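You operate a simulated robot arm through the tools that you are given. There is no shell and no other tool. Be economical: measure what you need, move in short steps, check, and stop when the job is done.

You run a simulated two-armed robot. Do the job below in one go: nothing can be reset, and whatever is moved stays where it is left.

## Task
Take the stopper off the narrow-necked flask labelled "92" on the top of the grey table and lay it down there.

The check looks at the end state, three seconds after you hand in, the way a careful person would. Anything else that was tipped, shoved, dropped, spilled or broken makes it a failure. A push-on lid holds only when it is set on centred and level and pressed home; a screw cap is set on level and turned clockwise until tight.

## Robot
Two 7-joint arms with two-finger parallel grippers on one trunk, on a base that drives. Base frame: it is fixed to the floor where the robot stands at the start and does not move with it; the origin is under the middle of the robot, x ahead of it, y to its left, z up. Readings come in mm, degrees, newtons and seconds.
The left shoulder is at the start at [50, 158, 1108], the right one opposite. With the tool pointing down near the work surface each hand reaches from about 200 to 660 mm from the robot's upright axis, wherever it stands, measured 20 degrees to its own side. Payload 3.91 kg a hand.
Tool frame (each hand has its own): the origin (TCP) lies between the finger pads and is the grasp point; the fingertips stand 30 mm ahead of it; z points along the fingers, y is the line along which they close. The gripper opens to 110 mm. The fingers are 20 mm wide and 10 mm thick; the gripper's body (48 by 112 mm) begins 55 mm behind the TCP.
Orientation is told as [roll, pitch, yaw] about the base's x, y, z axes, in that order, counted from this pose: with the fingers straight down and closing along the base's y, the tool's x points along the base's -x, its y along +y and its z along -z.

## Interface
- The arms move only by the tool jog_arm. It takes "left_deltas", "right_deltas" or both (then of equal length, played together; a hand with none holds still); each is a list of rows, each an object (a shift or turn left out is 0, a gripper value left out holds the last) with "angular": the turn, a rotation vector about the base's x, y, z in units of 4 degrees (1.0 is 4 degrees), a list of three; "slide": the shift along the base's x, y, z in units of 50 mm (1.0 is 50 mm), a list of three; "grip": the gripper command, from -1 (shut) to 1 (fully open), values between in proportion. In form: [{"angular": [ax, ay, az], "slide": [dx, dy, dz], "grip": grip}, ...]. A call has 1 to 10 rows; each row shifts and turns the commanded pose from where the row before left it. A call with a number of a shift or a turn outside -1 to 1 is refused whole. Rows are played at 5 a second. More than 50 mm and 8.6 degrees between two rows, or a gripper value outside its range, and nothing of the call is played. A pose out of reach is approached as far as the arm can. The call stops where the force on the tool passes 40 N (or 10 N more than at its start, if that is more) or the arm is blocked; 0.2 s more then pass. The fingers move at their own pace (about 153 mm/s each) and stop on an object; they squeeze with about 44 N. The grip force told is the motor's: it shows also when the fingers shut on nothing. Time passes only in rows, and 0.2 s behind the last, so rows that do not move let the fingers close. The reply holds the time, the measured pose of the TCP, the force on the tool along the base axes, the opening and the grip force, in the units named above and with some noise, with the torque about the TCP (base axes, N m) and any sound that the robot's microphone picked up.
- Cameras (640 x 400 px; columns grow to the right, rows downward): "scene" is now at [127.1, 23.4, 1247.7]; the picture's right is [0.26, -0.96, 0.00], its down [-0.53, -0.15, -0.83] and it looks along [0.80, 0.22, -0.55] (base axes); focal length 266 px, centre (320, 200). "left" rides on the left gripper at [72, -17, -103] in its tool frame; the picture's right is [0.23, 0.97, 0.00], its down [-0.76, 0.18, -0.62] and it looks along [-0.61, 0.14, 0.78] (tool axes); focal length 222 px, centre (320, 200). "right" rides on the right gripper at [72, 17, -103] in its tool frame; the picture's right is [-0.23, 0.97, 0.00], its down [-0.76, -0.18, -0.62] and it looks along [-0.61, -0.14, 0.78] (tool axes); focal length 222 px, centre (320, 200). There is no depth. A picture from a camera that has moved, and an enlarged one, comes with that camera's place and axes in the base frame and with its lens.
- camera(camera): a new picture of that camera. The clock stands still meanwhile.
- raise_lower(by): slides the trunk up (or, below 0, down) by that many mm; the arms and the scene camera ride with it, the base frame stays. It gives what a move gives, with no picture.
- base_move(legs): drives the robot by 1 to 6 legs, each [ahead, turn to the left] in mm and degrees, along the robot's own axes; the way and the turn of a leg run together, so that a leg with both is an arc; at most 1500 mm and 180 degrees a leg. The arms and the cameras ride along, it lands a little off, and it stops where it bumps. It gives what a move gives.
- turn_head(pan, tilt): turns the head with the scene camera to pan (to the left, within 80 degrees either way) and tilt (down, from -29 to 69), counted from straight ahead of the robot. It gives what a move gives.
- zoom(camera, box): a new picture of the part [left, top, right, bottom] of that camera's present view, enlarged. The clock stands still meanwhile.
- job_done(): hands the job in; it is judged then, once.

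Go step by step. Nothing tells you exact positions but the pictures and the camera data: compare them with the known pose of the tool, close in by small moves and look again before you grip or let go. The budget is 120 turns and 108 pictures, counting those below and the enlarged ones. Unless the task says otherwise, let go and move clear before handing in, and close with one line.

The tools are called after "Emit:" as a command line: name --argument value ..., lists and objects as JSON in quotes. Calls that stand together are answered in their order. jog_arm: Moves the arms, as the interface text tells. Its arguments: {"type":"object","properties":{"left_deltas":{"type":"array","items":{"type":"object","properties":{"angular":{"type":"array","items":{"type":"number"}},"slide":{"type":"array","items":{"type":"number"}},"grip":{"type":"number"}}}},"right_deltas":{"type":"array","items":{"type":"object","properties":{"angular":{"type":"array","items":{"type":"number"}},"slide":{"type":"array","items":{"type":"number"}},"grip":{"type":"number"}}}}},"required":[]} The other tools are called the same way: raise_lower (by) slides the trunk up or down; base_move (legs) drives the base; turn_head (pan, tilt) turns the head that bears the scene camera; camera (camera) takes a picture; zoom (camera, box) takes an enlarged picture of a part of a camera's view; job_done () hands the job in.

At the start:

```text
time_s: 0.0
left_tcp_pos: [354.2, 288.3, 1112.3]
left_orientation: [-0.1, 0.0, 0.0]
left_force: [1.0, 0.3, 0.3]
left_torque: [0.0, 0.02, 0.03]
left_opening: 109.8
left_finger_force: 0.1
right_tcp_pos: [399.9, -65.8, 1064.3]
right_orientation: [0.0, 0.0, -0.1]
right_force: [0.0, -0.1, 0.3]
right_torque: [-0.02, 0.01, 0.01]
right_opening: 110.1
right_finger_force: 0.0
trunk travel left (down, up): [-350.0, 132.0]
robot x, y, heading: [-0.2, 3.5, 0.1]
head pan, tilt: [15.3, 33.5]
```

scene: 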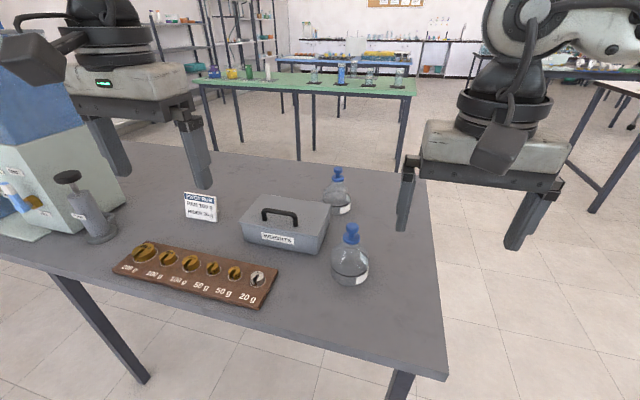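
right: 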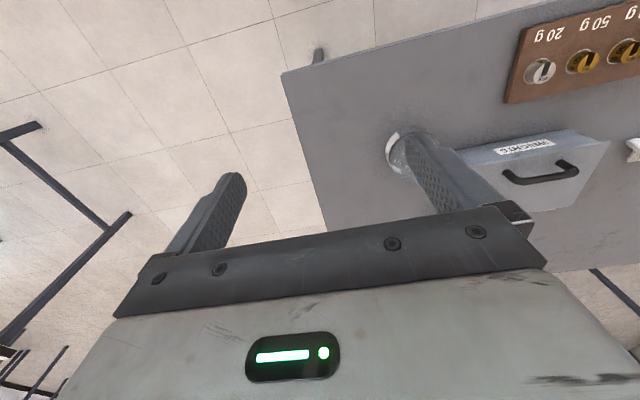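
left: 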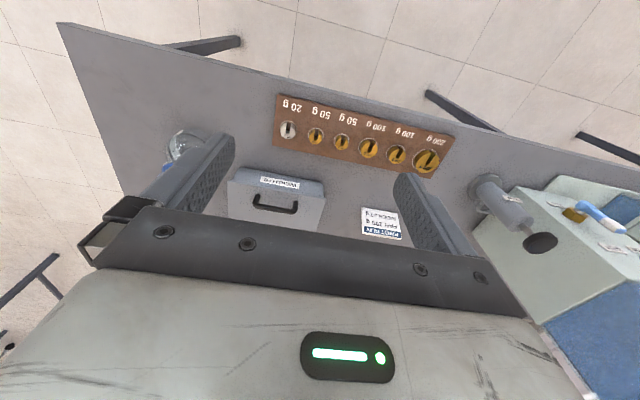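

I see two flasks with blue stoppers on the grey table; I need to read their labels, so I zoom in on both.

Emit:
zoom --camera "scene" --box '[300, 210, 400, 300]'

Emit:
zoom --camera "scene" --box '[300, 155, 380, 225]'

```text
4.44 times, centred on (350, 255) of scene
camera zoom: at [127.1, 23.4, 1247.7], right [0.26, -0.96, 0.0], down [-0.53, -0.15, -0.83], along [0.8, 0.22, -0.55], focal length 1181 px, centre (187, -44)
```

zoom: 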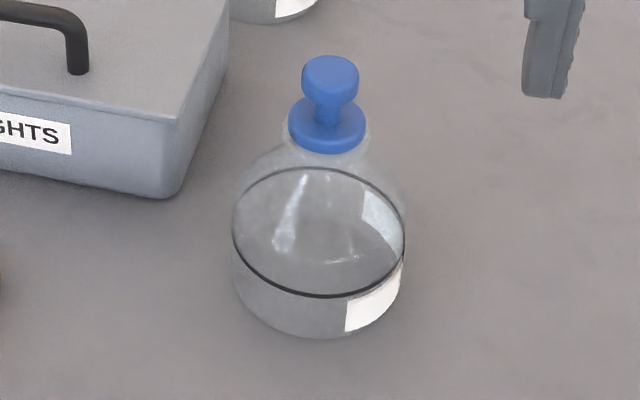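

```text
5.71 times, centred on (340, 190) of scene
camera zoom: at [127.1, 23.4, 1247.7], right [0.26, -0.96, 0.0], down [-0.53, -0.15, -0.83], along [0.8, 0.22, -0.55], focal length 1518 px, centre (206, 257)
```

zoom: 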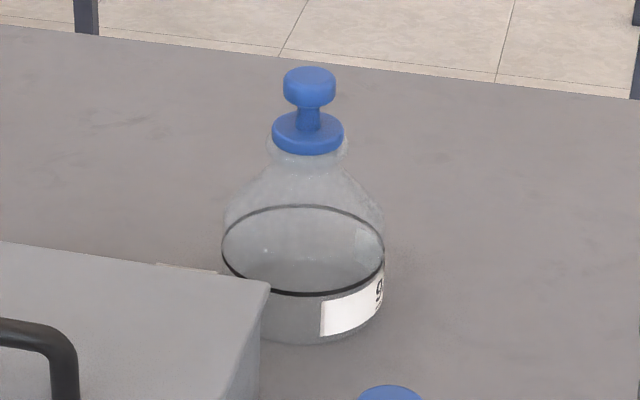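

The far flask's label shows a partial "9", and the near one's can't be read. I swing the right hand camera around to the right side to read both labels.

Emit:
jog_arm --right_deltas '[{"angular": [0, 0, 1], "slide": [0.1, -0.2, 0]}, {"angular": [0, 0, 1], "slide": [0.1, -0.2, 0]}, {"angular": [0, 0, 1], "slide": [0.1, -0.2, 0]}, {"angular": [0, 0, 1], "slide": [0.1, -0.2, 0]}, {"angular": [0, 0, 1], "slide": [0.1, -0.2, 0]}, {"angular": [0, 0, 1], "slide": [0.1, -0.2, 0]}, {"angular": [0, 0, 1], "slide": [0.1, -0.2, 0]}, {"angular": [0, 0, 1], "slide": [0.1, -0.2, 0]}, {"angular": [0, 0, 1], "slide": [0.1, -0.2, 0]}, {"angular": [0, 0, 1], "slide": [0.1, -0.2, 0]}]'

Emit:
jog_arm --right_deltas '[{"angular": [0, 0, 1], "slide": [0, -0.1, 0]}, {"angular": [0, 0, 1], "slide": [0, -0.1, 0]}, {"angular": [0, 0, 1], "slide": [0, -0.1, 0]}, {"angular": [0, 0, 1], "slide": [0, -0.1, 0]}, {"angular": [0, 0, 1], "slide": [0, -0.1, 0]}, {"angular": [0, 0, 1], "slide": [0, -0.1, 0]}, {"angular": [0, 0, 1], "slide": [0, -0.1, 0]}, {"angular": [0, 0, 1], "slide": [0, -0.1, 0]}]'

Emit:
camera --camera "right"

```text
time_s: 2.2
left_tcp_pos: [354.3, 288.0, 1114.0]
left_orientation: [-0.1, 0.0, -0.1]
left_force: [-0.3, 1.1, -1.5]
left_torque: [0.02, 0.0, 0.02]
left_opening: 110.0
left_finger_force: 0.1
right_tcp_pos: [447.3, -167.0, 1065.0]
right_orientation: [0.0, 0.0, 40.0]
right_force: [-0.5, -0.4, -0.2]
right_torque: [0.01, 0.02, 0.0]
right_opening: 110.0
right_finger_force: 0.2
trunk travel left (down, up): [-350.0, 132.0]
robot x, y, heading: [-2.3, 2.2, -0.2]
head pan, tilt: [15.3, 33.5]
```

```text
time_s: 4.0
left_tcp_pos: [354.7, 288.3, 1112.1]
left_orientation: [0.0, 0.1, 0.0]
left_force: [0.2, -0.1, -0.5]
left_torque: [0.04, -0.03, 0.01]
left_opening: 109.9
left_finger_force: 0.1
right_tcp_pos: [361.3, -142.4, 1056.6]
right_orientation: [0.0, 0.0, 71.9]
right_force: [-0.3, -0.2, -0.4]
right_torque: [-0.01, -0.03, 0.01]
right_opening: 110.0
right_finger_force: 0.1
right hand out of reach, approached as far as the arm can: row 3, 4, 5, 6, 7, 8
trunk travel left (down, up): [-350.0, 132.0]
robot x, y, heading: [-2.4, 0.6, -0.2]
head pan, tilt: [15.3, 33.5]
```

```text
102 pictures are left
camera right: at [322.7, -206.4, 1160.8], right [-0.85, 0.52, 0.0], down [0.41, 0.67, 0.62], along [0.32, 0.53, -0.78], focal length 222 px, centre (320, 200)
```

right: 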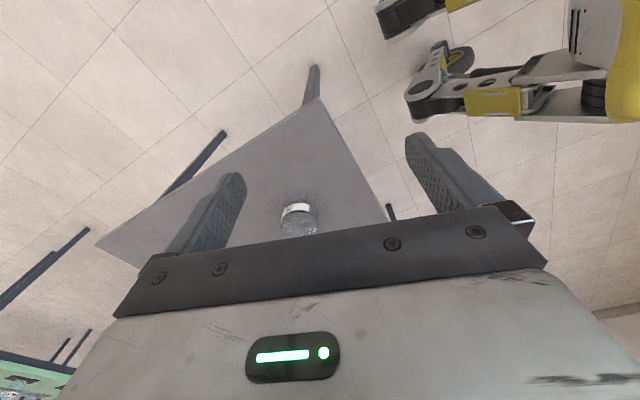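

Emit:
zoom --camera "right" --box '[270, 190, 330, 240]'

```text
8.00 times, centred on (300, 215) of right
camera zoom: at [322.7, -206.4, 1160.8], right [-0.85, 0.52, 0.0], down [0.41, 0.67, 0.62], along [0.32, 0.53, -0.78], focal length 1777 px, centre (480, 80)
```

zoom: 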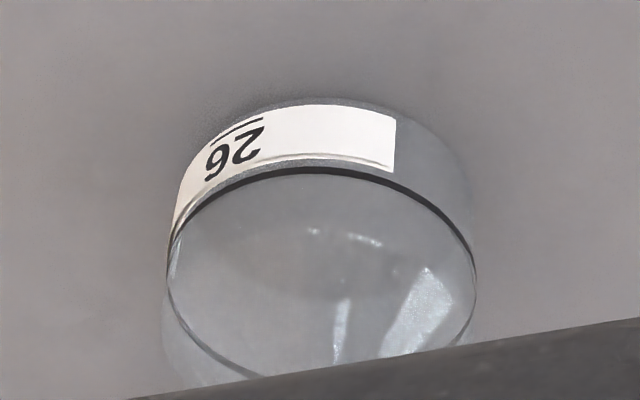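

The near flask's label is seen upside down and, with its underline below, it reads "2x" (like 26). I check the far one more closely.

Emit:
zoom --camera "scene" --box '[335, 195, 359, 215]'

Emit:
zoom --camera "right" --box '[285, 198, 315, 218]'

```text
16.00 times, centred on (347, 205) of scene
camera zoom: at [127.0, 23.5, 1247.7], right [0.26, -0.96, 0.0], down [-0.53, -0.15, -0.83], along [0.8, 0.22, -0.55], focal length 4250 px, centre (-112, 120)
```

zoom: 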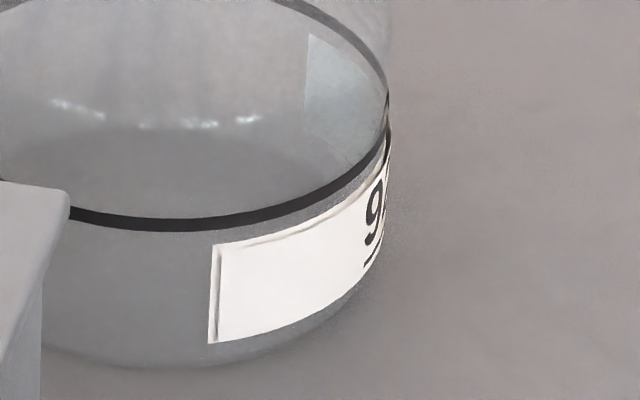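

```text
16.00 times, centred on (300, 208) of right
camera zoom: at [322.7, -206.4, 1160.8], right [-0.85, 0.52, 0.0], down [0.41, 0.67, 0.62], along [0.32, 0.53, -0.78], focal length 3554 px, centre (640, 72)
```

zoom: 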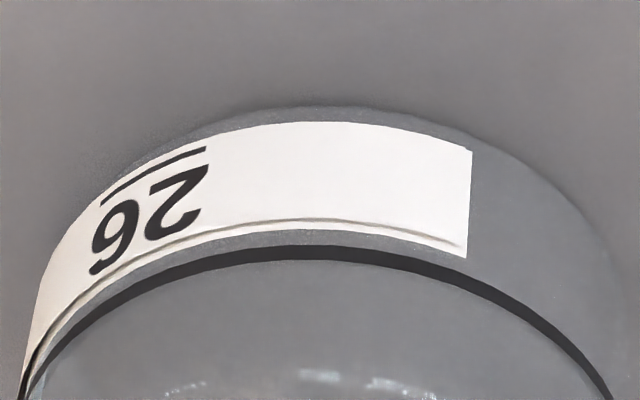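

The near flask is "26" and the far one, at about (870, 169), is "92". It's out of reach from here, so I'll work from the table's right side. First I look right for obstacles.

Emit:
turn_head --pan -50 --tilt 35

Emit:
camera --camera "scene"

Emit:
turn_head --pan -5 --tilt 50

Emit:
camera --camera "scene"

```text
time_s: 5.4
left_tcp_pos: [354.5, 288.8, 1112.4]
left_orientation: [0.0, 0.1, 0.1]
left_force: [-0.5, 0.2, -0.1]
left_torque: [-0.02, 0.01, 0.01]
left_opening: 110.1
left_finger_force: 0.1
right_tcp_pos: [360.8, -143.2, 1057.5]
right_orientation: [0.1, 0.0, 71.8]
right_force: [-0.5, -0.4, 0.0]
right_torque: [0.01, -0.02, -0.04]
right_opening: 110.0
right_finger_force: 0.1
trunk travel left (down, up): [-350.0, 132.0]
robot x, y, heading: [-2.7, 0.6, 0.1]
head pan, tilt: [-50.0, 35.0]
```

```text
98 pictures are left
camera scene: at [98.1, -67.4, 1245.4], right [-0.77, -0.64, 0.0], down [-0.37, 0.44, -0.82], along [0.53, -0.63, -0.57], focal length 266 px, centre (320, 200)
```

scene: 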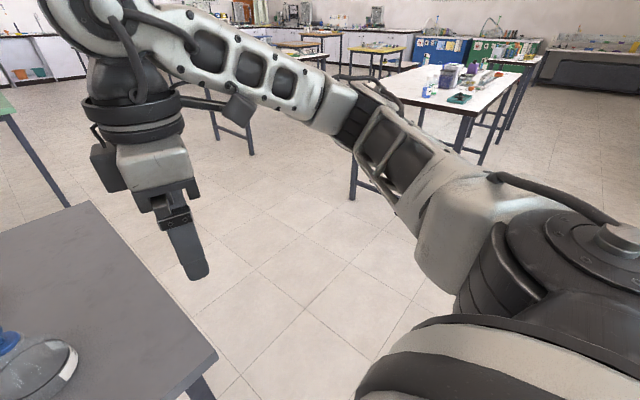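

```text
time_s: 6.5
left_tcp_pos: [354.1, 288.8, 1114.3]
left_orientation: [0.0, 0.1, 0.0]
left_force: [-0.7, 0.8, 0.0]
left_torque: [0.0, -0.02, -0.03]
left_opening: 109.7
left_finger_force: 0.2
right_tcp_pos: [360.2, -142.7, 1057.4]
right_orientation: [0.0, 0.1, 71.8]
right_force: [-0.4, 1.2, 0.7]
right_torque: [-0.01, -0.03, 0.02]
right_opening: 109.9
right_finger_force: 0.0
trunk travel left (down, up): [-350.0, 132.0]
robot x, y, heading: [-0.5, 0.3, -0.2]
head pan, tilt: [-5.0, 50.0]
```

```text
97 pictures are left
camera scene: at [118.1, -6.8, 1223.6], right [-0.09, -1.0, 0.0], down [-0.76, 0.07, -0.64], along [0.64, -0.06, -0.77], focal length 266 px, centre (320, 200)
```

scene: 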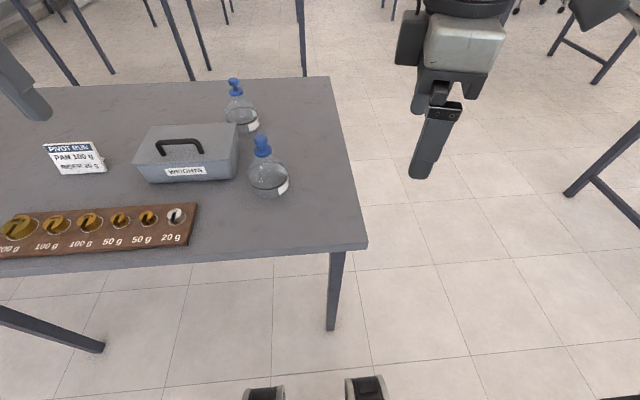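

The right aisle is clear. I bring the right hand back to its neutral yaw, then drive around to the right side of the table.

Emit:
jog_arm --right_deltas '[{"angular": [0, 0, -1]}, {"angular": [0, 0, -1]}, {"angular": [0, 0, -1]}, {"angular": [0, 0, -1]}, {"angular": [0, 0, -1]}, {"angular": [0, 0, -1]}, {"angular": [0, 0, -1]}, {"angular": [0, 0, -1]}, {"angular": [0, 0, -1]}]'

Emit:
jog_arm --right_deltas '[{"angular": [0, 0, -1]}, {"angular": [0, 0, -1]}, {"angular": [0, 0, -1]}, {"angular": [0, 0, -1]}, {"angular": [0, 0, -1]}, {"angular": [0, 0, -1]}, {"angular": [0, 0, -1]}, {"angular": [0, 0, -1]}, {"angular": [0, 0, -1]}]'

Emit:
base_move --legs '[[0, -90], [700, 0], [0, 90], [665, 0], [0, 90]]'

Emit:
turn_head --pan -10 --tilt 40

Emit:
camera --camera "scene"

```text
time_s: 8.5
left_tcp_pos: [354.0, 289.2, 1112.8]
left_orientation: [0.0, 0.0, 0.0]
left_force: [-0.4, 0.3, -0.7]
left_torque: [0.05, 0.02, -0.02]
left_opening: 109.8
left_finger_force: 0.0
right_tcp_pos: [360.1, -144.2, 1056.8]
right_orientation: [0.0, 0.1, 36.0]
right_force: [0.2, 0.4, -0.7]
right_torque: [-0.03, -0.02, -0.02]
right_opening: 110.0
right_finger_force: 0.0
trunk travel left (down, up): [-350.0, 132.0]
robot x, y, heading: [-1.1, 0.3, 0.0]
head pan, tilt: [-5.0, 50.0]
```

```text
time_s: 10.5
left_tcp_pos: [355.2, 289.0, 1113.8]
left_orientation: [0.0, 0.1, 0.0]
left_force: [-0.4, 0.5, 0.4]
left_torque: [0.02, -0.03, 0.01]
left_opening: 110.3
left_finger_force: 0.0
right_tcp_pos: [361.5, -142.6, 1057.6]
right_orientation: [0.0, 0.0, -0.2]
right_force: [-0.6, -0.2, -1.0]
right_torque: [0.06, 0.0, 0.0]
right_opening: 109.8
right_finger_force: 0.0
trunk travel left (down, up): [-350.0, 132.0]
robot x, y, heading: [-1.0, -4.3, -0.1]
head pan, tilt: [-5.0, 50.0]
```

```text
time_s: 29.1
left_tcp_pos: [407.4, -342.3, 1112.3]
left_orientation: [0.0, 0.1, 90.0]
left_force: [-0.1, 0.1, -0.3]
left_torque: [0.01, 0.0, -0.01]
left_opening: 109.9
left_finger_force: 0.1
right_tcp_pos: [840.5, -337.9, 1057.8]
right_orientation: [0.0, 0.0, 89.9]
right_force: [-0.1, -0.4, -0.5]
right_torque: [0.0, 0.0, -0.01]
right_opening: 110.1
right_finger_force: 0.0
trunk travel left (down, up): [-350.0, 132.0]
robot x, y, heading: [695.2, -702.7, 89.9]
head pan, tilt: [-5.0, 50.0]
```

```text
time_s: 29.9
left_tcp_pos: [407.7, -342.8, 1112.9]
left_orientation: [0.0, 0.0, 89.9]
left_force: [0.0, 0.2, -0.2]
left_torque: [0.02, -0.01, -0.03]
left_opening: 110.1
left_finger_force: 0.0
right_tcp_pos: [841.0, -336.7, 1057.0]
right_orientation: [0.1, -0.1, 89.7]
right_force: [-0.7, 0.3, -0.1]
right_torque: [-0.03, -0.04, 0.01]
right_opening: 109.8
right_finger_force: 0.1
trunk travel left (down, up): [-350.0, 132.0]
robot x, y, heading: [695.0, -693.4, 89.8]
head pan, tilt: [-10.0, 40.0]
```

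```text
96 pictures are left
camera scene: at [712.2, -574.2, 1237.8], right [0.98, -0.18, 0.0], down [-0.11, -0.63, -0.77], along [0.13, 0.75, -0.64], focal length 266 px, centre (320, 200)
```

scene: 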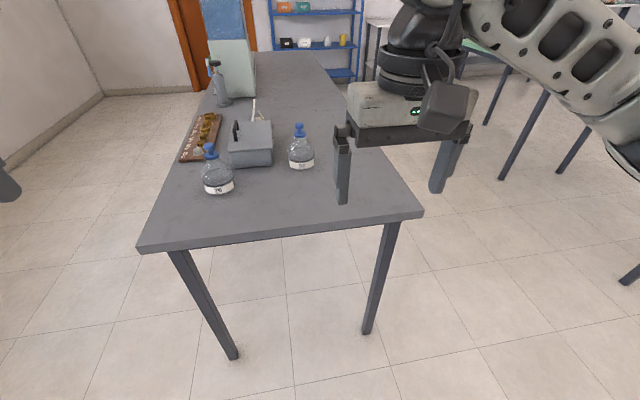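

I'm now facing the table's right edge with flask "92" ahead. I zoom in to confirm the label and locate it.

Emit:
zoom --camera "scene" --box '[270, 115, 334, 180]'

Emit:
zoom --camera "scene" --box '[190, 135, 254, 200]'

```text
6.15 times, centred on (302, 148) of scene
camera zoom: at [712.2, -574.2, 1237.8], right [0.98, -0.18, 0.0], down [-0.11, -0.63, -0.77], along [0.13, 0.75, -0.64], focal length 1635 px, centre (431, 523)
```

zoom: 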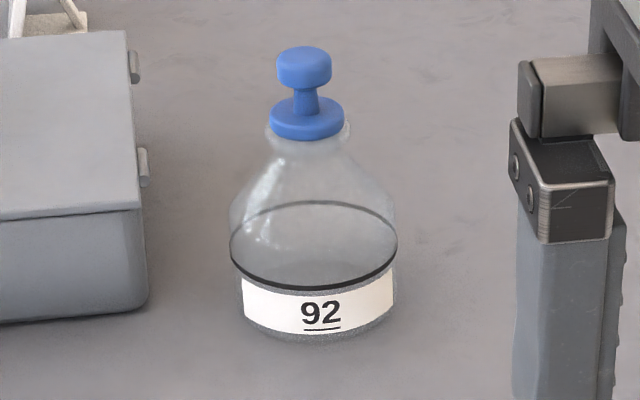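

```text
6.15 times, centred on (222, 168) of scene
camera zoom: at [712.2, -574.2, 1237.8], right [0.98, -0.18, 0.0], down [-0.11, -0.63, -0.77], along [0.13, 0.75, -0.64], focal length 1635 px, centre (923, 400)
```

zoom: 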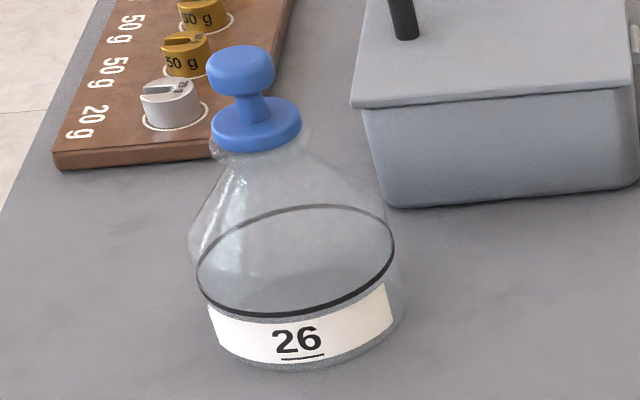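

Label "92" is confirmed. Triangulating from both viewpoints puts its knob at about (778, 151, 910). I drive closer and look again.

Emit:
base_move --legs '[[265, 0]]'

Emit:
turn_head --pan -8 --tilt 35

Emit:
camera --camera "scene"

Emit:
camera --camera "right"

```text
time_s: 31.7
left_tcp_pos: [410.6, -81.8, 1112.9]
left_orientation: [0.0, 0.0, 89.7]
left_force: [-0.3, 0.4, 0.1]
left_torque: [0.01, -0.01, 0.01]
left_opening: 109.7
left_finger_force: 0.0
right_tcp_pos: [843.1, -78.3, 1057.6]
right_orientation: [0.1, 0.1, 89.6]
right_force: [0.2, 0.2, -0.3]
right_torque: [-0.03, 0.0, 0.01]
right_opening: 110.0
right_finger_force: 0.2
trunk travel left (down, up): [-350.0, 132.0]
robot x, y, heading: [699.8, -437.0, 89.6]
head pan, tilt: [-10.0, 40.0]
```

```text
time_s: 32.4
left_tcp_pos: [410.5, -81.3, 1111.4]
left_orientation: [-0.1, -0.1, 89.7]
left_force: [-0.4, 0.1, -0.8]
left_torque: [-0.02, -0.02, 0.01]
left_opening: 109.9
left_finger_force: 0.1
right_tcp_pos: [843.9, -76.5, 1057.5]
right_orientation: [0.0, 0.1, 89.6]
right_force: [0.3, 0.0, 0.8]
right_torque: [-0.01, -0.01, 0.01]
right_opening: 110.0
right_finger_force: 0.1
trunk travel left (down, up): [-350.0, 132.0]
robot x, y, heading: [697.6, -438.9, 89.7]
head pan, tilt: [-8.0, 35.0]
```

```text
93 pictures are left
camera scene: at [711.5, -311.0, 1245.3], right [0.99, -0.15, 0.0], down [-0.08, -0.57, -0.82], along [0.12, 0.81, -0.57], focal length 266 px, centre (320, 200)
```

scene: 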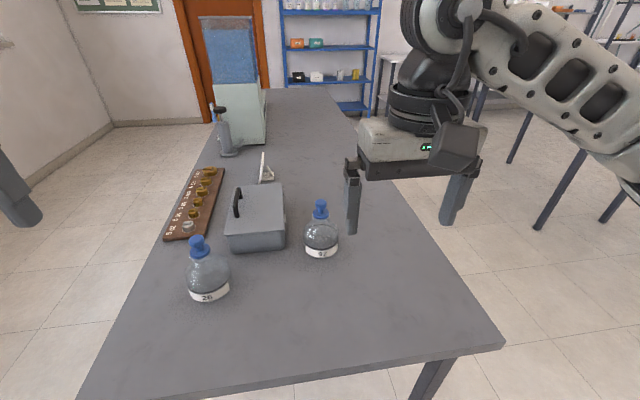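

```text
92 pictures are left
camera right: at [826.5, -150.2, 1160.7], right [-0.97, 0.23, 0.0], down [0.18, 0.76, 0.62], along [0.15, 0.61, -0.78], focal length 222 px, centre (320, 200)
```

right: 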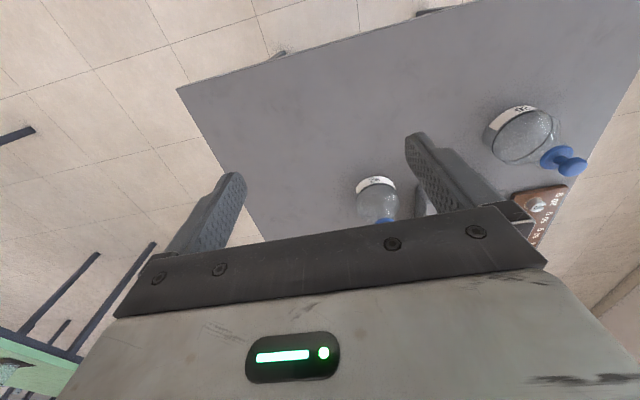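

Good, consistent. I zoom on the stopper for a precise fix.

Emit:
zoom --camera "scene" --box '[298, 193, 346, 223]'

Emit:
zoom --camera "scene" --box '[280, 190, 360, 265]'

```text
13.33 times, centred on (322, 208) of scene
camera zoom: at [711.5, -311.0, 1245.3], right [0.99, -0.15, 0.0], down [-0.08, -0.57, -0.82], along [0.12, 0.81, -0.57], focal length 3542 px, centre (293, 93)
```

zoom: 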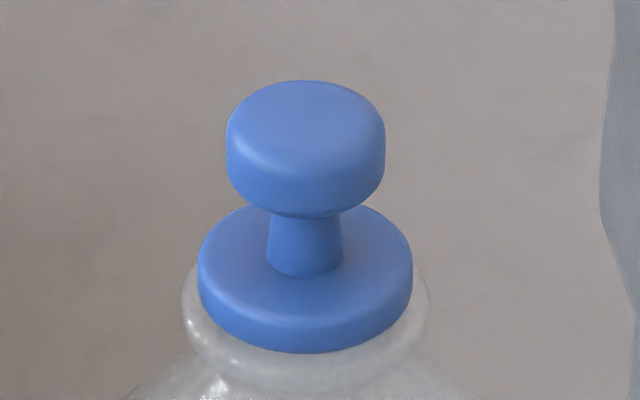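

```text
5.33 times, centred on (320, 228) of scene
camera zoom: at [711.5, -311.0, 1245.3], right [0.99, -0.15, 0.0], down [-0.08, -0.57, -0.82], along [0.12, 0.81, -0.57], focal length 1417 px, centre (320, 53)
```

zoom: 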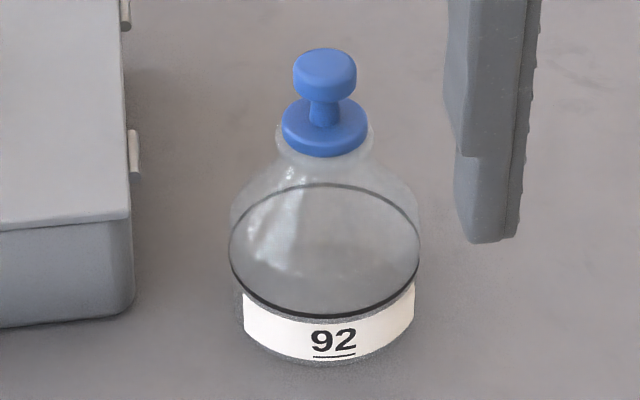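

The knob is about 25 mm wide, centred near (780, 151, 909), above a 35 mm flange. I move the right hand above it at z≈1000 with the opening narrowed.

Emit:
jog_arm --right_deltas '[{"slide": [-0.254, 0.912, -0.228], "grip": 0.1}, {"slide": [-0.254, 0.912, -0.228]}, {"slide": [-0.254, 0.912, -0.228]}, {"slide": [-0.254, 0.912, -0.228]}, {"slide": [-0.254, 0.912, -0.228]}, {}]'

Emit:
camera --camera "right"

Emit:
camera --camera "scene"

```text
time_s: 33.8
left_tcp_pos: [410.1, -82.6, 1112.9]
left_orientation: [-0.1, 0.0, 89.7]
left_force: [0.2, 0.6, -0.1]
left_torque: [0.0, 0.01, -0.01]
left_opening: 110.2
left_finger_force: 0.0
right_tcp_pos: [780.7, 150.3, 1000.9]
right_orientation: [0.0, -0.1, 89.7]
right_force: [0.0, -0.1, 0.7]
right_torque: [0.02, -0.03, -0.02]
right_opening: 60.5
right_finger_force: 0.0
trunk travel left (down, up): [-350.0, 132.0]
robot x, y, heading: [697.2, -434.1, 89.7]
head pan, tilt: [-8.0, 35.0]
```

```text
89 pictures are left
camera right: at [763.9, 76.8, 1104.1], right [-0.97, 0.23, 0.0], down [0.18, 0.76, 0.62], along [0.15, 0.61, -0.78], focal length 222 px, centre (320, 200)
```

right: 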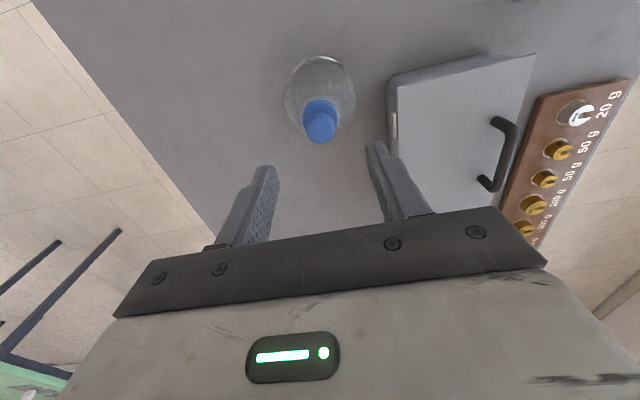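

```text
88 pictures are left
camera scene: at [711.8, -311.1, 1245.4], right [0.99, -0.15, 0.0], down [-0.08, -0.57, -0.82], along [0.12, 0.81, -0.57], focal length 266 px, centre (320, 200)
```

scene: 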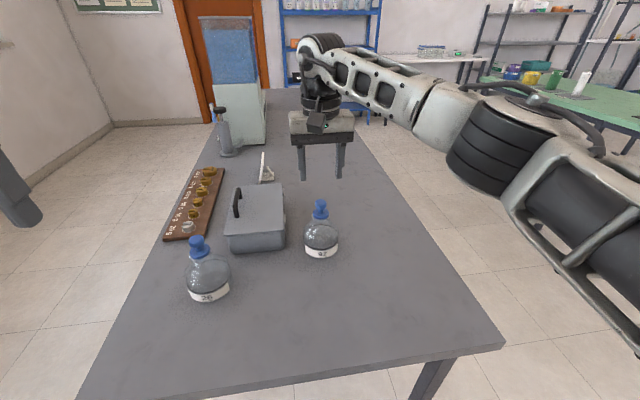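

The wrist view agrees: knob at about (781, 149). I descend part way (fingertips near 930) and check.

Emit:
jog_arm --right_deltas '[{"slide": [0, -0.01, -0.3]}, {"slide": [0, 0, -0.3]}, {"slide": [0, 0, -0.3]}, {}]'

Emit:
zoom --camera "right" --box '[220, 70, 420, 195]'

Emit:
zoom --camera "scene" --box '[280, 150, 360, 220]'

```text
time_s: 34.8
left_tcp_pos: [410.2, -81.4, 1113.8]
left_orientation: [-0.1, 0.1, 89.7]
left_force: [-0.2, 0.7, 0.5]
left_torque: [0.01, 0.01, 0.01]
left_opening: 109.8
left_finger_force: 0.1
right_tcp_pos: [778.3, 150.1, 955.5]
right_orientation: [0.1, 0.0, 89.6]
right_force: [-0.1, -0.5, -0.2]
right_torque: [-0.01, 0.01, -0.02]
right_opening: 60.5
right_finger_force: 0.1
trunk travel left (down, up): [-350.0, 132.0]
robot x, y, heading: [694.8, -438.4, 89.3]
head pan, tilt: [-8.0, 35.0]
```

```text
3.20 times, centred on (320, 132) of right
camera zoom: at [762.4, 76.2, 1058.9], right [-0.97, 0.23, 0.0], down [0.18, 0.76, 0.62], along [0.15, 0.61, -0.78], focal length 711 px, centre (320, 416)
```

zoom: 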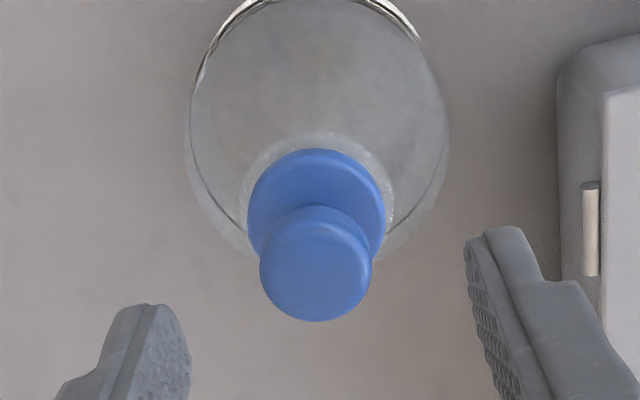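

```text
5.71 times, centred on (320, 185) of scene
camera zoom: at [711.5, -311.0, 1245.4], right [0.99, -0.15, 0.0], down [-0.08, -0.57, -0.82], along [0.12, 0.81, -0.57], focal length 1518 px, centre (320, 286)
```

zoom: 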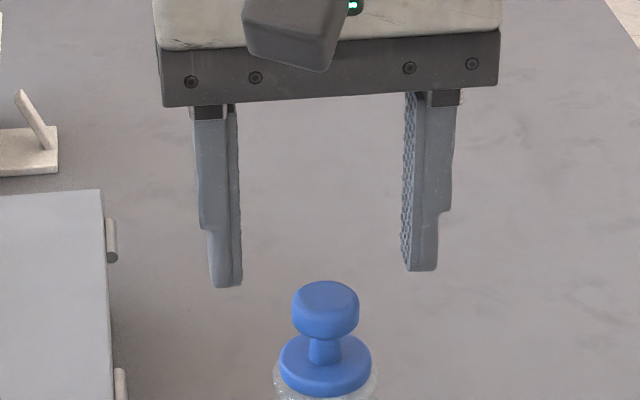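

Alignment is good. I descend to z≈928 so the tips lie just above the flange, and look before closing.

Emit:
jog_arm --right_deltas '[{"slide": [0.03, -0.03, -0.28]}, {"slide": [0, 0, -0.27]}, {}]'

Emit:
zoom --camera "right" --box '[220, 70, 420, 195]'

Emit:
zoom --camera "scene" --box '[280, 160, 360, 230]'

```text
time_s: 35.6
left_tcp_pos: [411.6, -80.9, 1112.6]
left_orientation: [0.0, 0.0, 89.6]
left_force: [0.1, -0.3, -0.4]
left_torque: [0.03, -0.01, -0.01]
left_opening: 110.2
left_finger_force: 0.1
right_tcp_pos: [781.4, 146.4, 927.1]
right_orientation: [0.1, -0.1, 89.6]
right_force: [-1.4, 0.0, -0.1]
right_torque: [0.02, -0.02, 0.03]
right_opening: 60.4
right_finger_force: 0.1
trunk travel left (down, up): [-350.0, 132.0]
robot x, y, heading: [699.2, -438.0, 89.6]
head pan, tilt: [-8.0, 35.0]
```

```text
3.20 times, centred on (320, 132) of right
camera zoom: at [764.7, 74.5, 1031.2], right [-0.97, 0.23, 0.0], down [0.18, 0.76, 0.62], along [0.15, 0.61, -0.78], focal length 711 px, centre (320, 416)
```

zoom: 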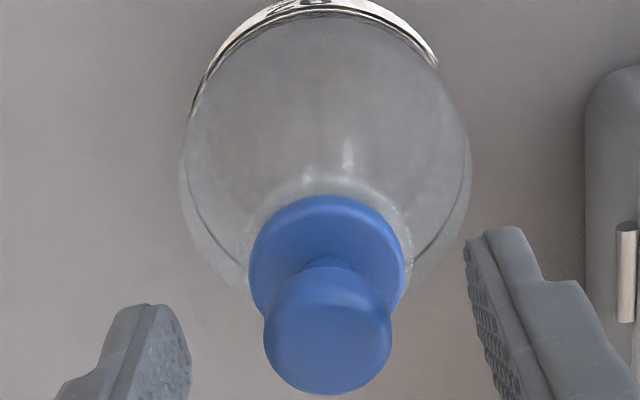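

```text
5.71 times, centred on (320, 195) of scene
camera zoom: at [711.5, -311.0, 1245.4], right [0.99, -0.15, 0.0], down [-0.08, -0.57, -0.82], along [0.12, 0.81, -0.57], focal length 1518 px, centre (320, 229)
```

zoom: 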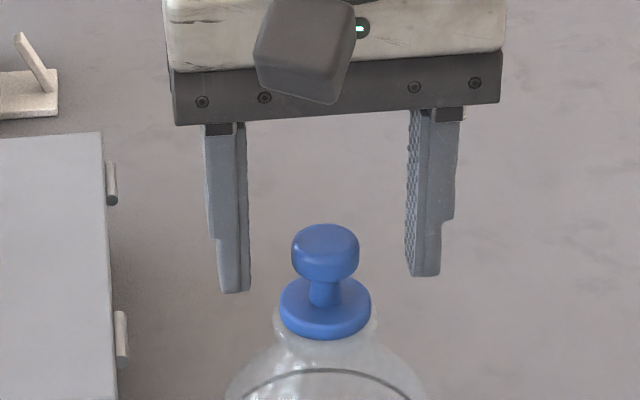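

The tips straddle the knob, a few mm above the flange. I nudge slightly and close.

Emit:
jog_arm --right_deltas '[{"slide": [-0.025, 0, 0], "grip": 0.1}, {"grip": -0.4}, {"grip": -1}, {}, {}]'

Emit:
zoom --camera "scene" --box '[270, 160, 370, 265]'

Emit:
zoom --camera "right" --box '[220, 70, 420, 195]'

```text
time_s: 36.8
left_tcp_pos: [411.3, -81.0, 1113.2]
left_orientation: [0.0, 0.0, 89.7]
left_force: [0.1, -0.5, -0.4]
left_torque: [0.02, 0.0, 0.0]
left_opening: 110.1
left_finger_force: 0.2
right_tcp_pos: [780.7, 146.9, 928.2]
right_orientation: [0.1, 0.0, 89.6]
right_force: [0.3, 0.4, -0.2]
right_torque: [0.0, -0.01, -0.01]
right_opening: 18.6
right_finger_force: 43.9
trunk travel left (down, up): [-350.0, 132.0]
robot x, y, heading: [695.7, -437.1, 89.6]
head pan, tilt: [-8.0, 35.0]
heard: snap
```

```text
3.81 times, centred on (320, 212) of scene
camera zoom: at [711.5, -311.0, 1245.4], right [0.99, -0.15, 0.0], down [-0.08, -0.57, -0.82], along [0.12, 0.81, -0.57], focal length 1012 px, centre (320, 152)
```

zoom: 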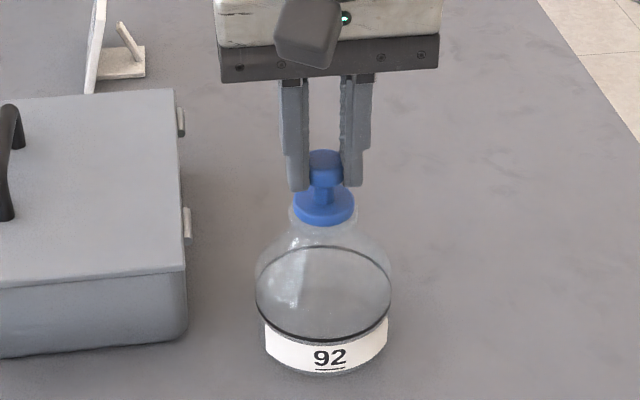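

```text
3.20 times, centred on (320, 132) of right
camera zoom: at [763.9, 75.1, 1031.2], right [-0.97, 0.23, 0.0], down [0.18, 0.76, 0.62], along [0.15, 0.61, -0.78], focal length 711 px, centre (320, 416)
```

zoom: 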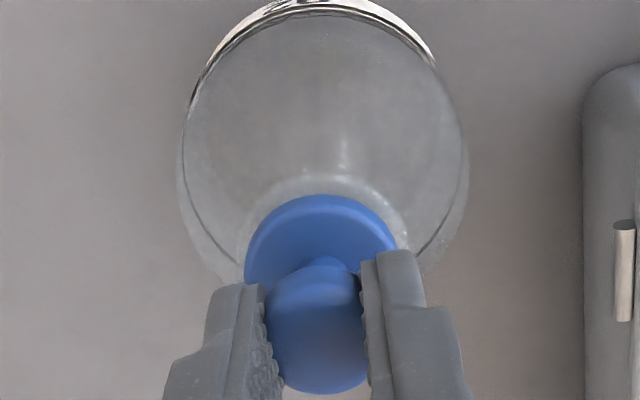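

The knob is held (opening 18.6 mm, and a snap was heard). I lift gently in small steps and watch whether the flask follows.

Emit:
jog_arm --right_deltas '[{"slide": [0, 0, 0.04]}, {"slide": [0, 0, 0.04]}, {"slide": [0, 0, 0.04]}, {"slide": [0, 0, 0.04]}, {}]'

Emit:
zoom --camera "scene" --box '[270, 160, 370, 265]'

Emit:
zoom --camera "right" --box '[220, 70, 420, 195]'

```text
time_s: 38.0
left_tcp_pos: [410.7, -81.4, 1113.2]
left_orientation: [-0.1, 0.0, 89.7]
left_force: [-0.3, 0.1, 0.6]
left_torque: [0.0, 0.0, 0.01]
left_opening: 110.2
left_finger_force: 0.1
right_tcp_pos: [778.9, 149.0, 935.8]
right_orientation: [0.0, 0.0, 89.5]
right_force: [0.0, -0.5, -1.4]
right_torque: [0.0, -0.01, -0.03]
right_opening: 19.0
right_finger_force: 44.0
trunk travel left (down, up): [-350.0, 132.0]
robot x, y, heading: [697.1, -441.0, 89.3]
head pan, tilt: [-8.0, 35.0]
```

```text
3.81 times, centred on (320, 212) of scene
camera zoom: at [711.5, -311.0, 1245.4], right [0.99, -0.15, 0.0], down [-0.08, -0.57, -0.82], along [0.12, 0.81, -0.57], focal length 1012 px, centre (320, 152)
```

zoom: 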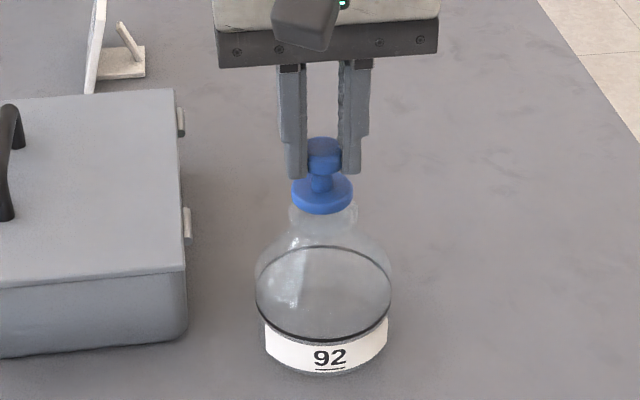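

```text
3.20 times, centred on (320, 132) of right
camera zoom: at [763.0, 76.1, 1039.2], right [-0.97, 0.23, 0.0], down [0.18, 0.76, 0.62], along [0.15, 0.61, -0.78], focal length 711 px, centre (320, 416)
```

zoom: 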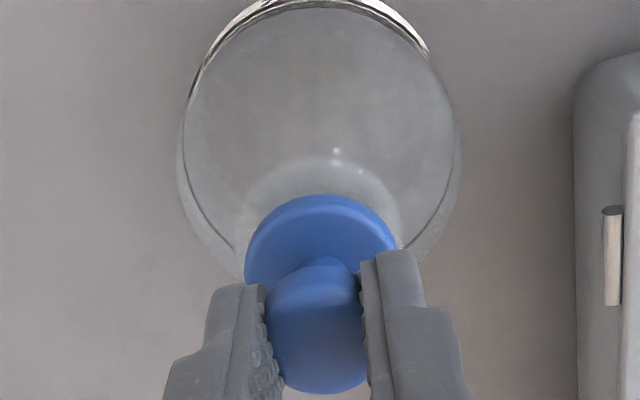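

The stopper comes up while the flask stays put. I keep lifting straight up.

Emit:
jog_arm --right_deltas '[{"slide": [0, 0, 0.15]}, {"slide": [0, 0, 0.25]}, {"slide": [0, 0, 0.5]}, {"slide": [0, 0, 0.5]}, {"slide": [0, 0, 0.4]}, {}]'

Emit:
zoom --camera "scene" --box '[240, 120, 400, 270]'

Emit:
camera --camera "right"

```text
time_s: 39.4
left_tcp_pos: [412.2, -82.2, 1113.7]
left_orientation: [0.0, -0.1, 89.8]
left_force: [-0.5, -0.6, 0.6]
left_torque: [-0.01, 0.0, 0.03]
left_opening: 109.9
left_finger_force: 0.1
right_tcp_pos: [779.0, 148.9, 1025.7]
right_orientation: [0.0, 0.0, 89.6]
right_force: [0.4, 0.1, 0.3]
right_torque: [0.04, 0.02, 0.0]
right_opening: 21.0
right_finger_force: 43.8
trunk travel left (down, up): [-350.0, 132.0]
robot x, y, heading: [698.2, -440.1, 89.5]
head pan, tilt: [-8.0, 35.0]
```

```text
2.67 times, centred on (320, 195) of scene
camera zoom: at [711.5, -310.9, 1245.3], right [0.99, -0.15, 0.0], down [-0.08, -0.57, -0.82], along [0.12, 0.81, -0.57], focal length 708 px, centre (320, 213)
```

zoom: 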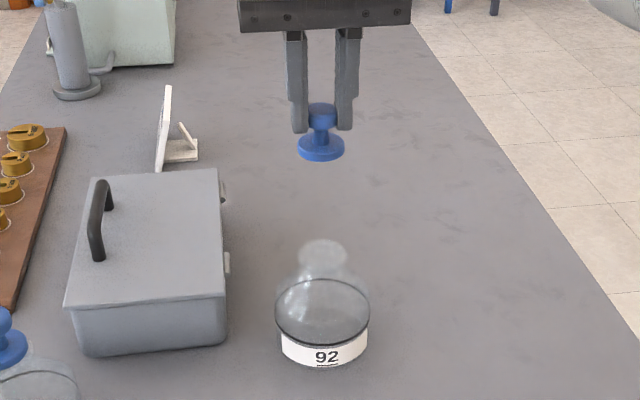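

```text
78 pictures are left
camera right: at [762.6, 76.4, 1128.4], right [-0.97, 0.23, 0.0], down [0.18, 0.76, 0.62], along [0.15, 0.61, -0.78], focal length 222 px, centre (320, 200)
```

right: 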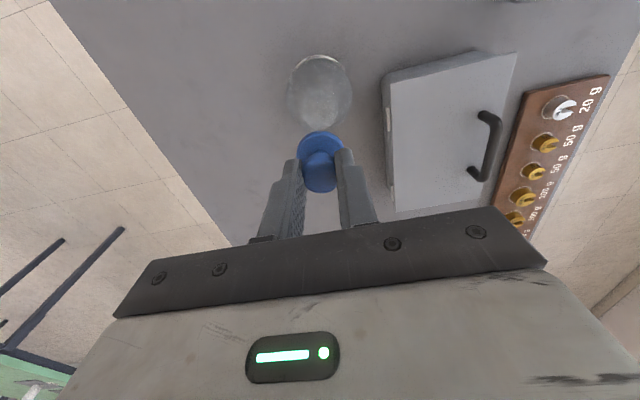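

The stopper is off cleanly and the flask is undisturbed. I carry it to a free spot around (920, 40) and inspect its underside.

Emit:
jog_arm --right_deltas '[{"slide": [0.4, -0.3, 0]}, {"slide": [0.6, -0.45, 0]}, {"slide": [0.6, -0.45, 0]}, {"slide": [0.6, -0.45, 0]}, {"slide": [0.4, -0.3, 0]}, {"slide": [0.2, -0.2, 0]}, {}]'

Emit:
camera --camera "scene"

Emit:
camera --camera "left"

```text
time_s: 41.0
left_tcp_pos: [410.1, -81.7, 1113.5]
left_orientation: [0.0, -0.1, 89.7]
left_force: [-0.6, 0.3, 1.1]
left_torque: [-0.01, -0.02, 0.0]
left_opening: 110.1
left_finger_force: 0.0
right_tcp_pos: [918.8, 39.3, 1025.2]
right_orientation: [0.0, 0.0, 89.6]
right_force: [0.2, 0.5, -0.4]
right_torque: [-0.02, 0.01, 0.01]
right_opening: 20.9
right_finger_force: 43.4
trunk travel left (down, up): [-350.0, 132.0]
robot x, y, heading: [696.2, -434.2, 89.7]
head pan, tilt: [-8.0, 35.0]
```

```text
77 pictures are left
camera scene: at [711.4, -311.0, 1245.4], right [0.99, -0.15, 0.0], down [-0.08, -0.57, -0.82], along [0.12, 0.81, -0.57], focal length 266 px, centre (320, 200)
```

scene: 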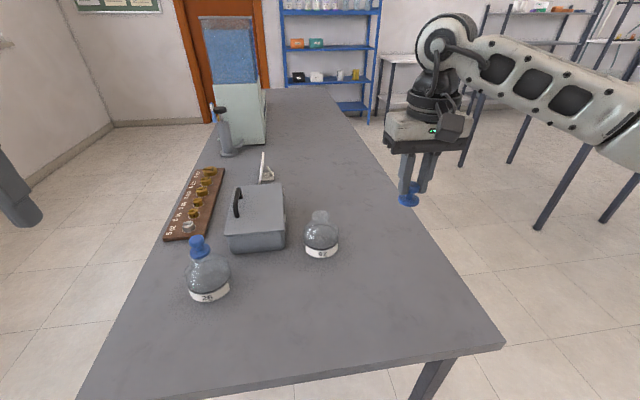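

```text
76 pictures are left
camera left: at [426.9, -154.9, 1216.4], right [-0.98, -0.22, 0.0], down [-0.17, 0.76, 0.62], along [-0.14, 0.61, -0.78], focal length 222 px, centre (320, 200)
```

left: 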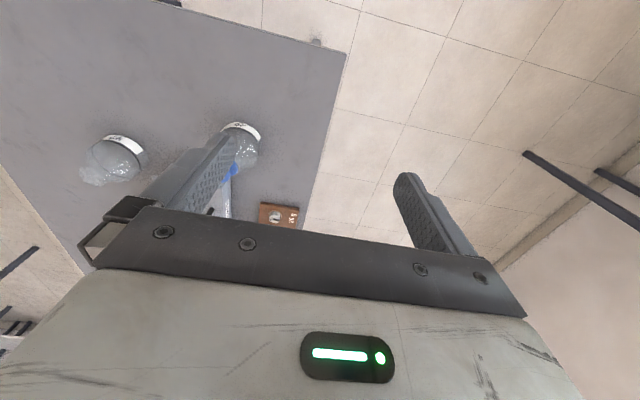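

Emit:
zoom --camera "scene" --box '[380, 150, 440, 215]'

```text
6.15 times, centred on (410, 182) of scene
camera zoom: at [711.4, -311.0, 1245.4], right [0.99, -0.15, 0.0], down [-0.08, -0.57, -0.82], along [0.12, 0.81, -0.57], focal length 1635 px, centre (-234, 308)
```

zoom: 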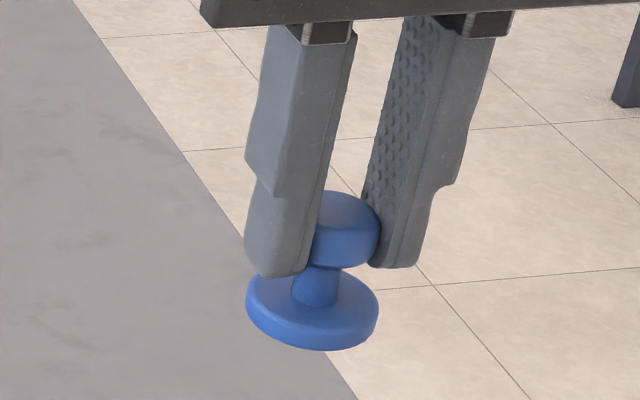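

The stopper is a flat-bottomed flanged knob, so it can be set down upright. I lower to z≈862 and check the height.

Emit:
jog_arm --right_deltas '[{"slide": [0, 0, -0.65]}, {"slide": [0, 0, -0.65]}, {"slide": [0, 0, -0.65]}, {"slide": [0, 0, -0.65]}, {"slide": [0, 0, -0.65]}, {}]'

Emit:
camera --camera "scene"

Emit:
zoom --camera "right" --box '[200, 50, 440, 200]'

```text
time_s: 42.4
left_tcp_pos: [412.0, -81.8, 1113.1]
left_orientation: [0.1, 0.0, 89.7]
left_force: [0.7, -0.1, 0.1]
left_torque: [-0.01, -0.02, -0.03]
left_opening: 110.0
left_finger_force: 0.0
right_tcp_pos: [919.8, 40.3, 862.4]
right_orientation: [0.1, 0.0, 89.6]
right_force: [-0.7, 0.6, 1.3]
right_torque: [0.01, -0.03, 0.02]
right_opening: 21.0
right_finger_force: 43.9
trunk travel left (down, up): [-350.0, 132.0]
robot x, y, heading: [697.3, -434.7, 89.5]
head pan, tilt: [-8.0, 35.0]
```

```text
74 pictures are left
camera scene: at [711.5, -311.0, 1245.4], right [0.99, -0.15, 0.0], down [-0.08, -0.57, -0.82], along [0.12, 0.81, -0.57], focal length 266 px, centre (320, 200)
```

scene: 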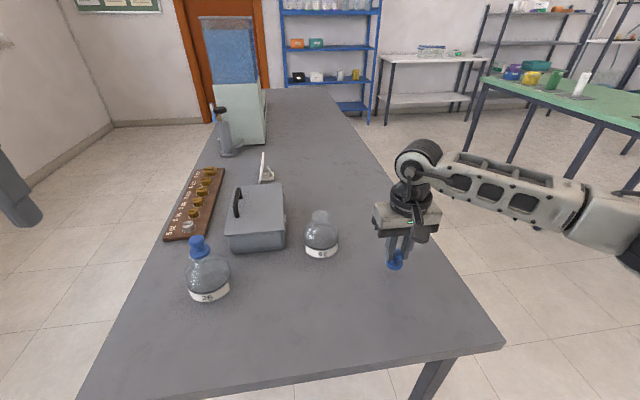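

```text
2.67 times, centred on (320, 125) of right
camera zoom: at [903.4, -31.8, 966.1], right [-0.97, 0.23, 0.0], down [0.18, 0.76, 0.62], along [0.15, 0.61, -0.78], focal length 592 px, centre (320, 400)
```

zoom: 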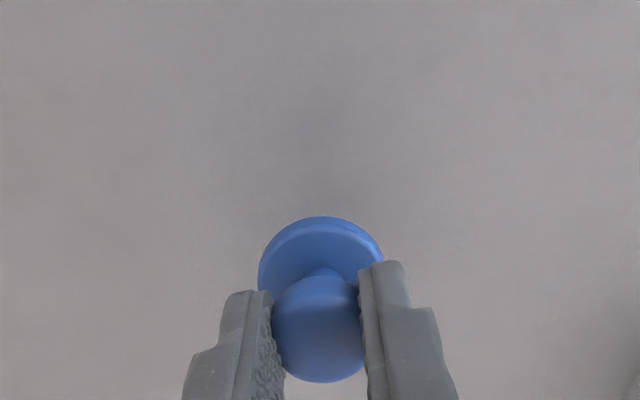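

Still above the table. I lower in small steps, watching the force.

Emit:
jog_arm --right_deltas '[{"slide": [0, 0, -0.15]}, {"slide": [0, 0, -0.15]}, {"slide": [0, 0, -0.15]}, {}]'

Emit:
zoom --camera "scene" --box '[360, 230, 440, 290]'

```text
time_s: 43.4
left_tcp_pos: [410.9, -81.2, 1112.9]
left_orientation: [0.0, 0.0, 89.7]
left_force: [0.7, 0.6, 0.4]
left_torque: [0.0, -0.01, 0.01]
left_opening: 110.1
left_finger_force: 0.0
right_tcp_pos: [920.4, 40.4, 841.2]
right_orientation: [0.0, 0.0, 89.6]
right_force: [0.2, 0.0, -0.2]
right_torque: [0.01, 0.01, 0.0]
right_opening: 20.7
right_finger_force: 43.6
trunk travel left (down, up): [-350.0, 132.0]
robot x, y, heading: [696.3, -437.2, 89.5]
head pan, tilt: [-8.0, 35.0]
```

```text
6.67 times, centred on (400, 260) of scene
camera zoom: at [711.5, -311.0, 1245.4], right [0.99, -0.15, 0.0], down [-0.08, -0.57, -0.82], along [0.12, 0.81, -0.57], focal length 1771 px, centre (-213, -200)
```

zoom: 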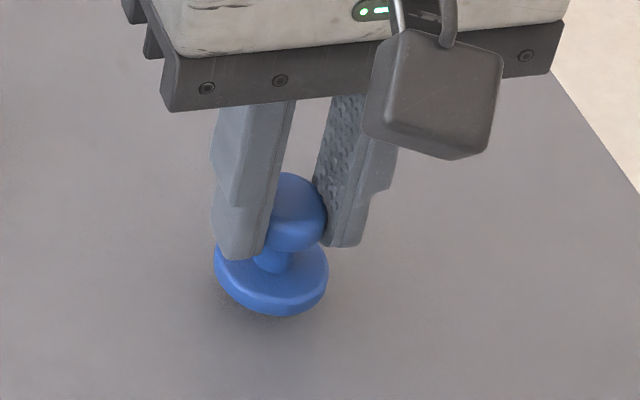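

Emit:
jog_arm --right_deltas '[{"slide": [0, 0, -0.06]}, {"slide": [0, 0, -0.06]}, {"slide": [0, 0, -0.06]}, {}]'

Emit:
zoom --camera "scene" --box '[360, 230, 440, 290]'

```text
time_s: 44.4
left_tcp_pos: [410.0, -81.1, 1113.4]
left_orientation: [0.0, 0.0, 89.7]
left_force: [0.4, 0.5, 0.0]
left_torque: [-0.03, -0.02, -0.01]
left_opening: 109.9
left_finger_force: 0.1
right_tcp_pos: [921.2, 40.7, 832.0]
right_orientation: [0.0, 0.0, 89.6]
right_force: [-0.5, 0.3, -0.6]
right_torque: [0.0, -0.03, 0.02]
right_opening: 20.9
right_finger_force: 44.0
trunk travel left (down, up): [-350.0, 132.0]
robot x, y, heading: [698.8, -440.1, 89.6]
head pan, tilt: [-8.0, 35.0]
```

```text
6.67 times, centred on (400, 260) of scene
camera zoom: at [711.5, -311.0, 1245.4], right [0.99, -0.15, 0.0], down [-0.08, -0.57, -0.82], along [0.12, 0.81, -0.57], focal length 1771 px, centre (-213, -200)
```

zoom: 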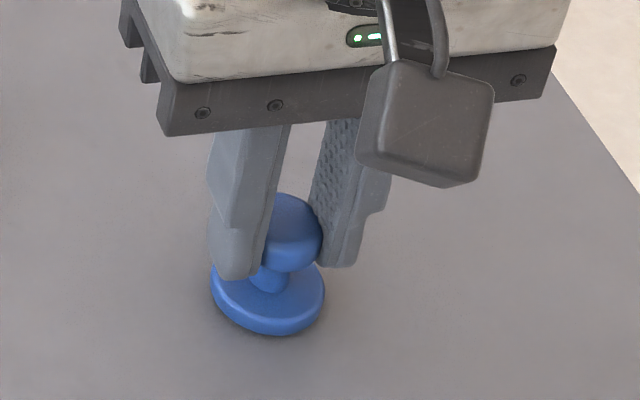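

Nearly touching, with no force yet. I continue in 2 mm steps.

Emit:
jog_arm --right_deltas '[{"slide": [0, 0, -0.04]}, {"slide": [0, 0, -0.04]}, {}]'

Emit:
zoom --camera "scene" --box '[360, 230, 440, 290]'

```text
time_s: 45.2
left_tcp_pos: [411.2, -82.4, 1112.2]
left_orientation: [0.0, 0.1, 89.6]
left_force: [0.1, -0.5, -0.1]
left_torque: [0.06, -0.02, 0.0]
left_opening: 110.0
left_finger_force: 0.1
right_tcp_pos: [920.0, 40.7, 828.6]
right_orientation: [0.0, -0.2, 89.7]
right_force: [0.1, -0.5, 7.2]
right_torque: [0.02, -0.07, -0.03]
right_opening: 20.9
right_finger_force: 43.8
trunk travel left (down, up): [-350.0, 132.0]
robot x, y, heading: [696.7, -438.5, 89.5]
head pan, tilt: [-8.0, 35.0]
```

```text
6.67 times, centred on (400, 260) of scene
camera zoom: at [711.2, -311.6, 1245.5], right [0.99, -0.15, 0.0], down [-0.08, -0.57, -0.82], along [0.12, 0.81, -0.57], focal length 1771 px, centre (-213, -200)
```

zoom: 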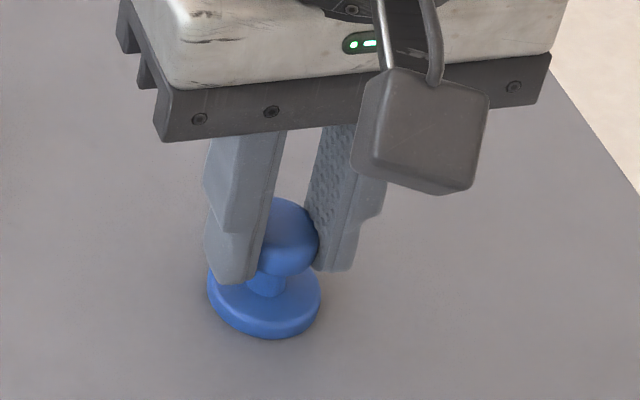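

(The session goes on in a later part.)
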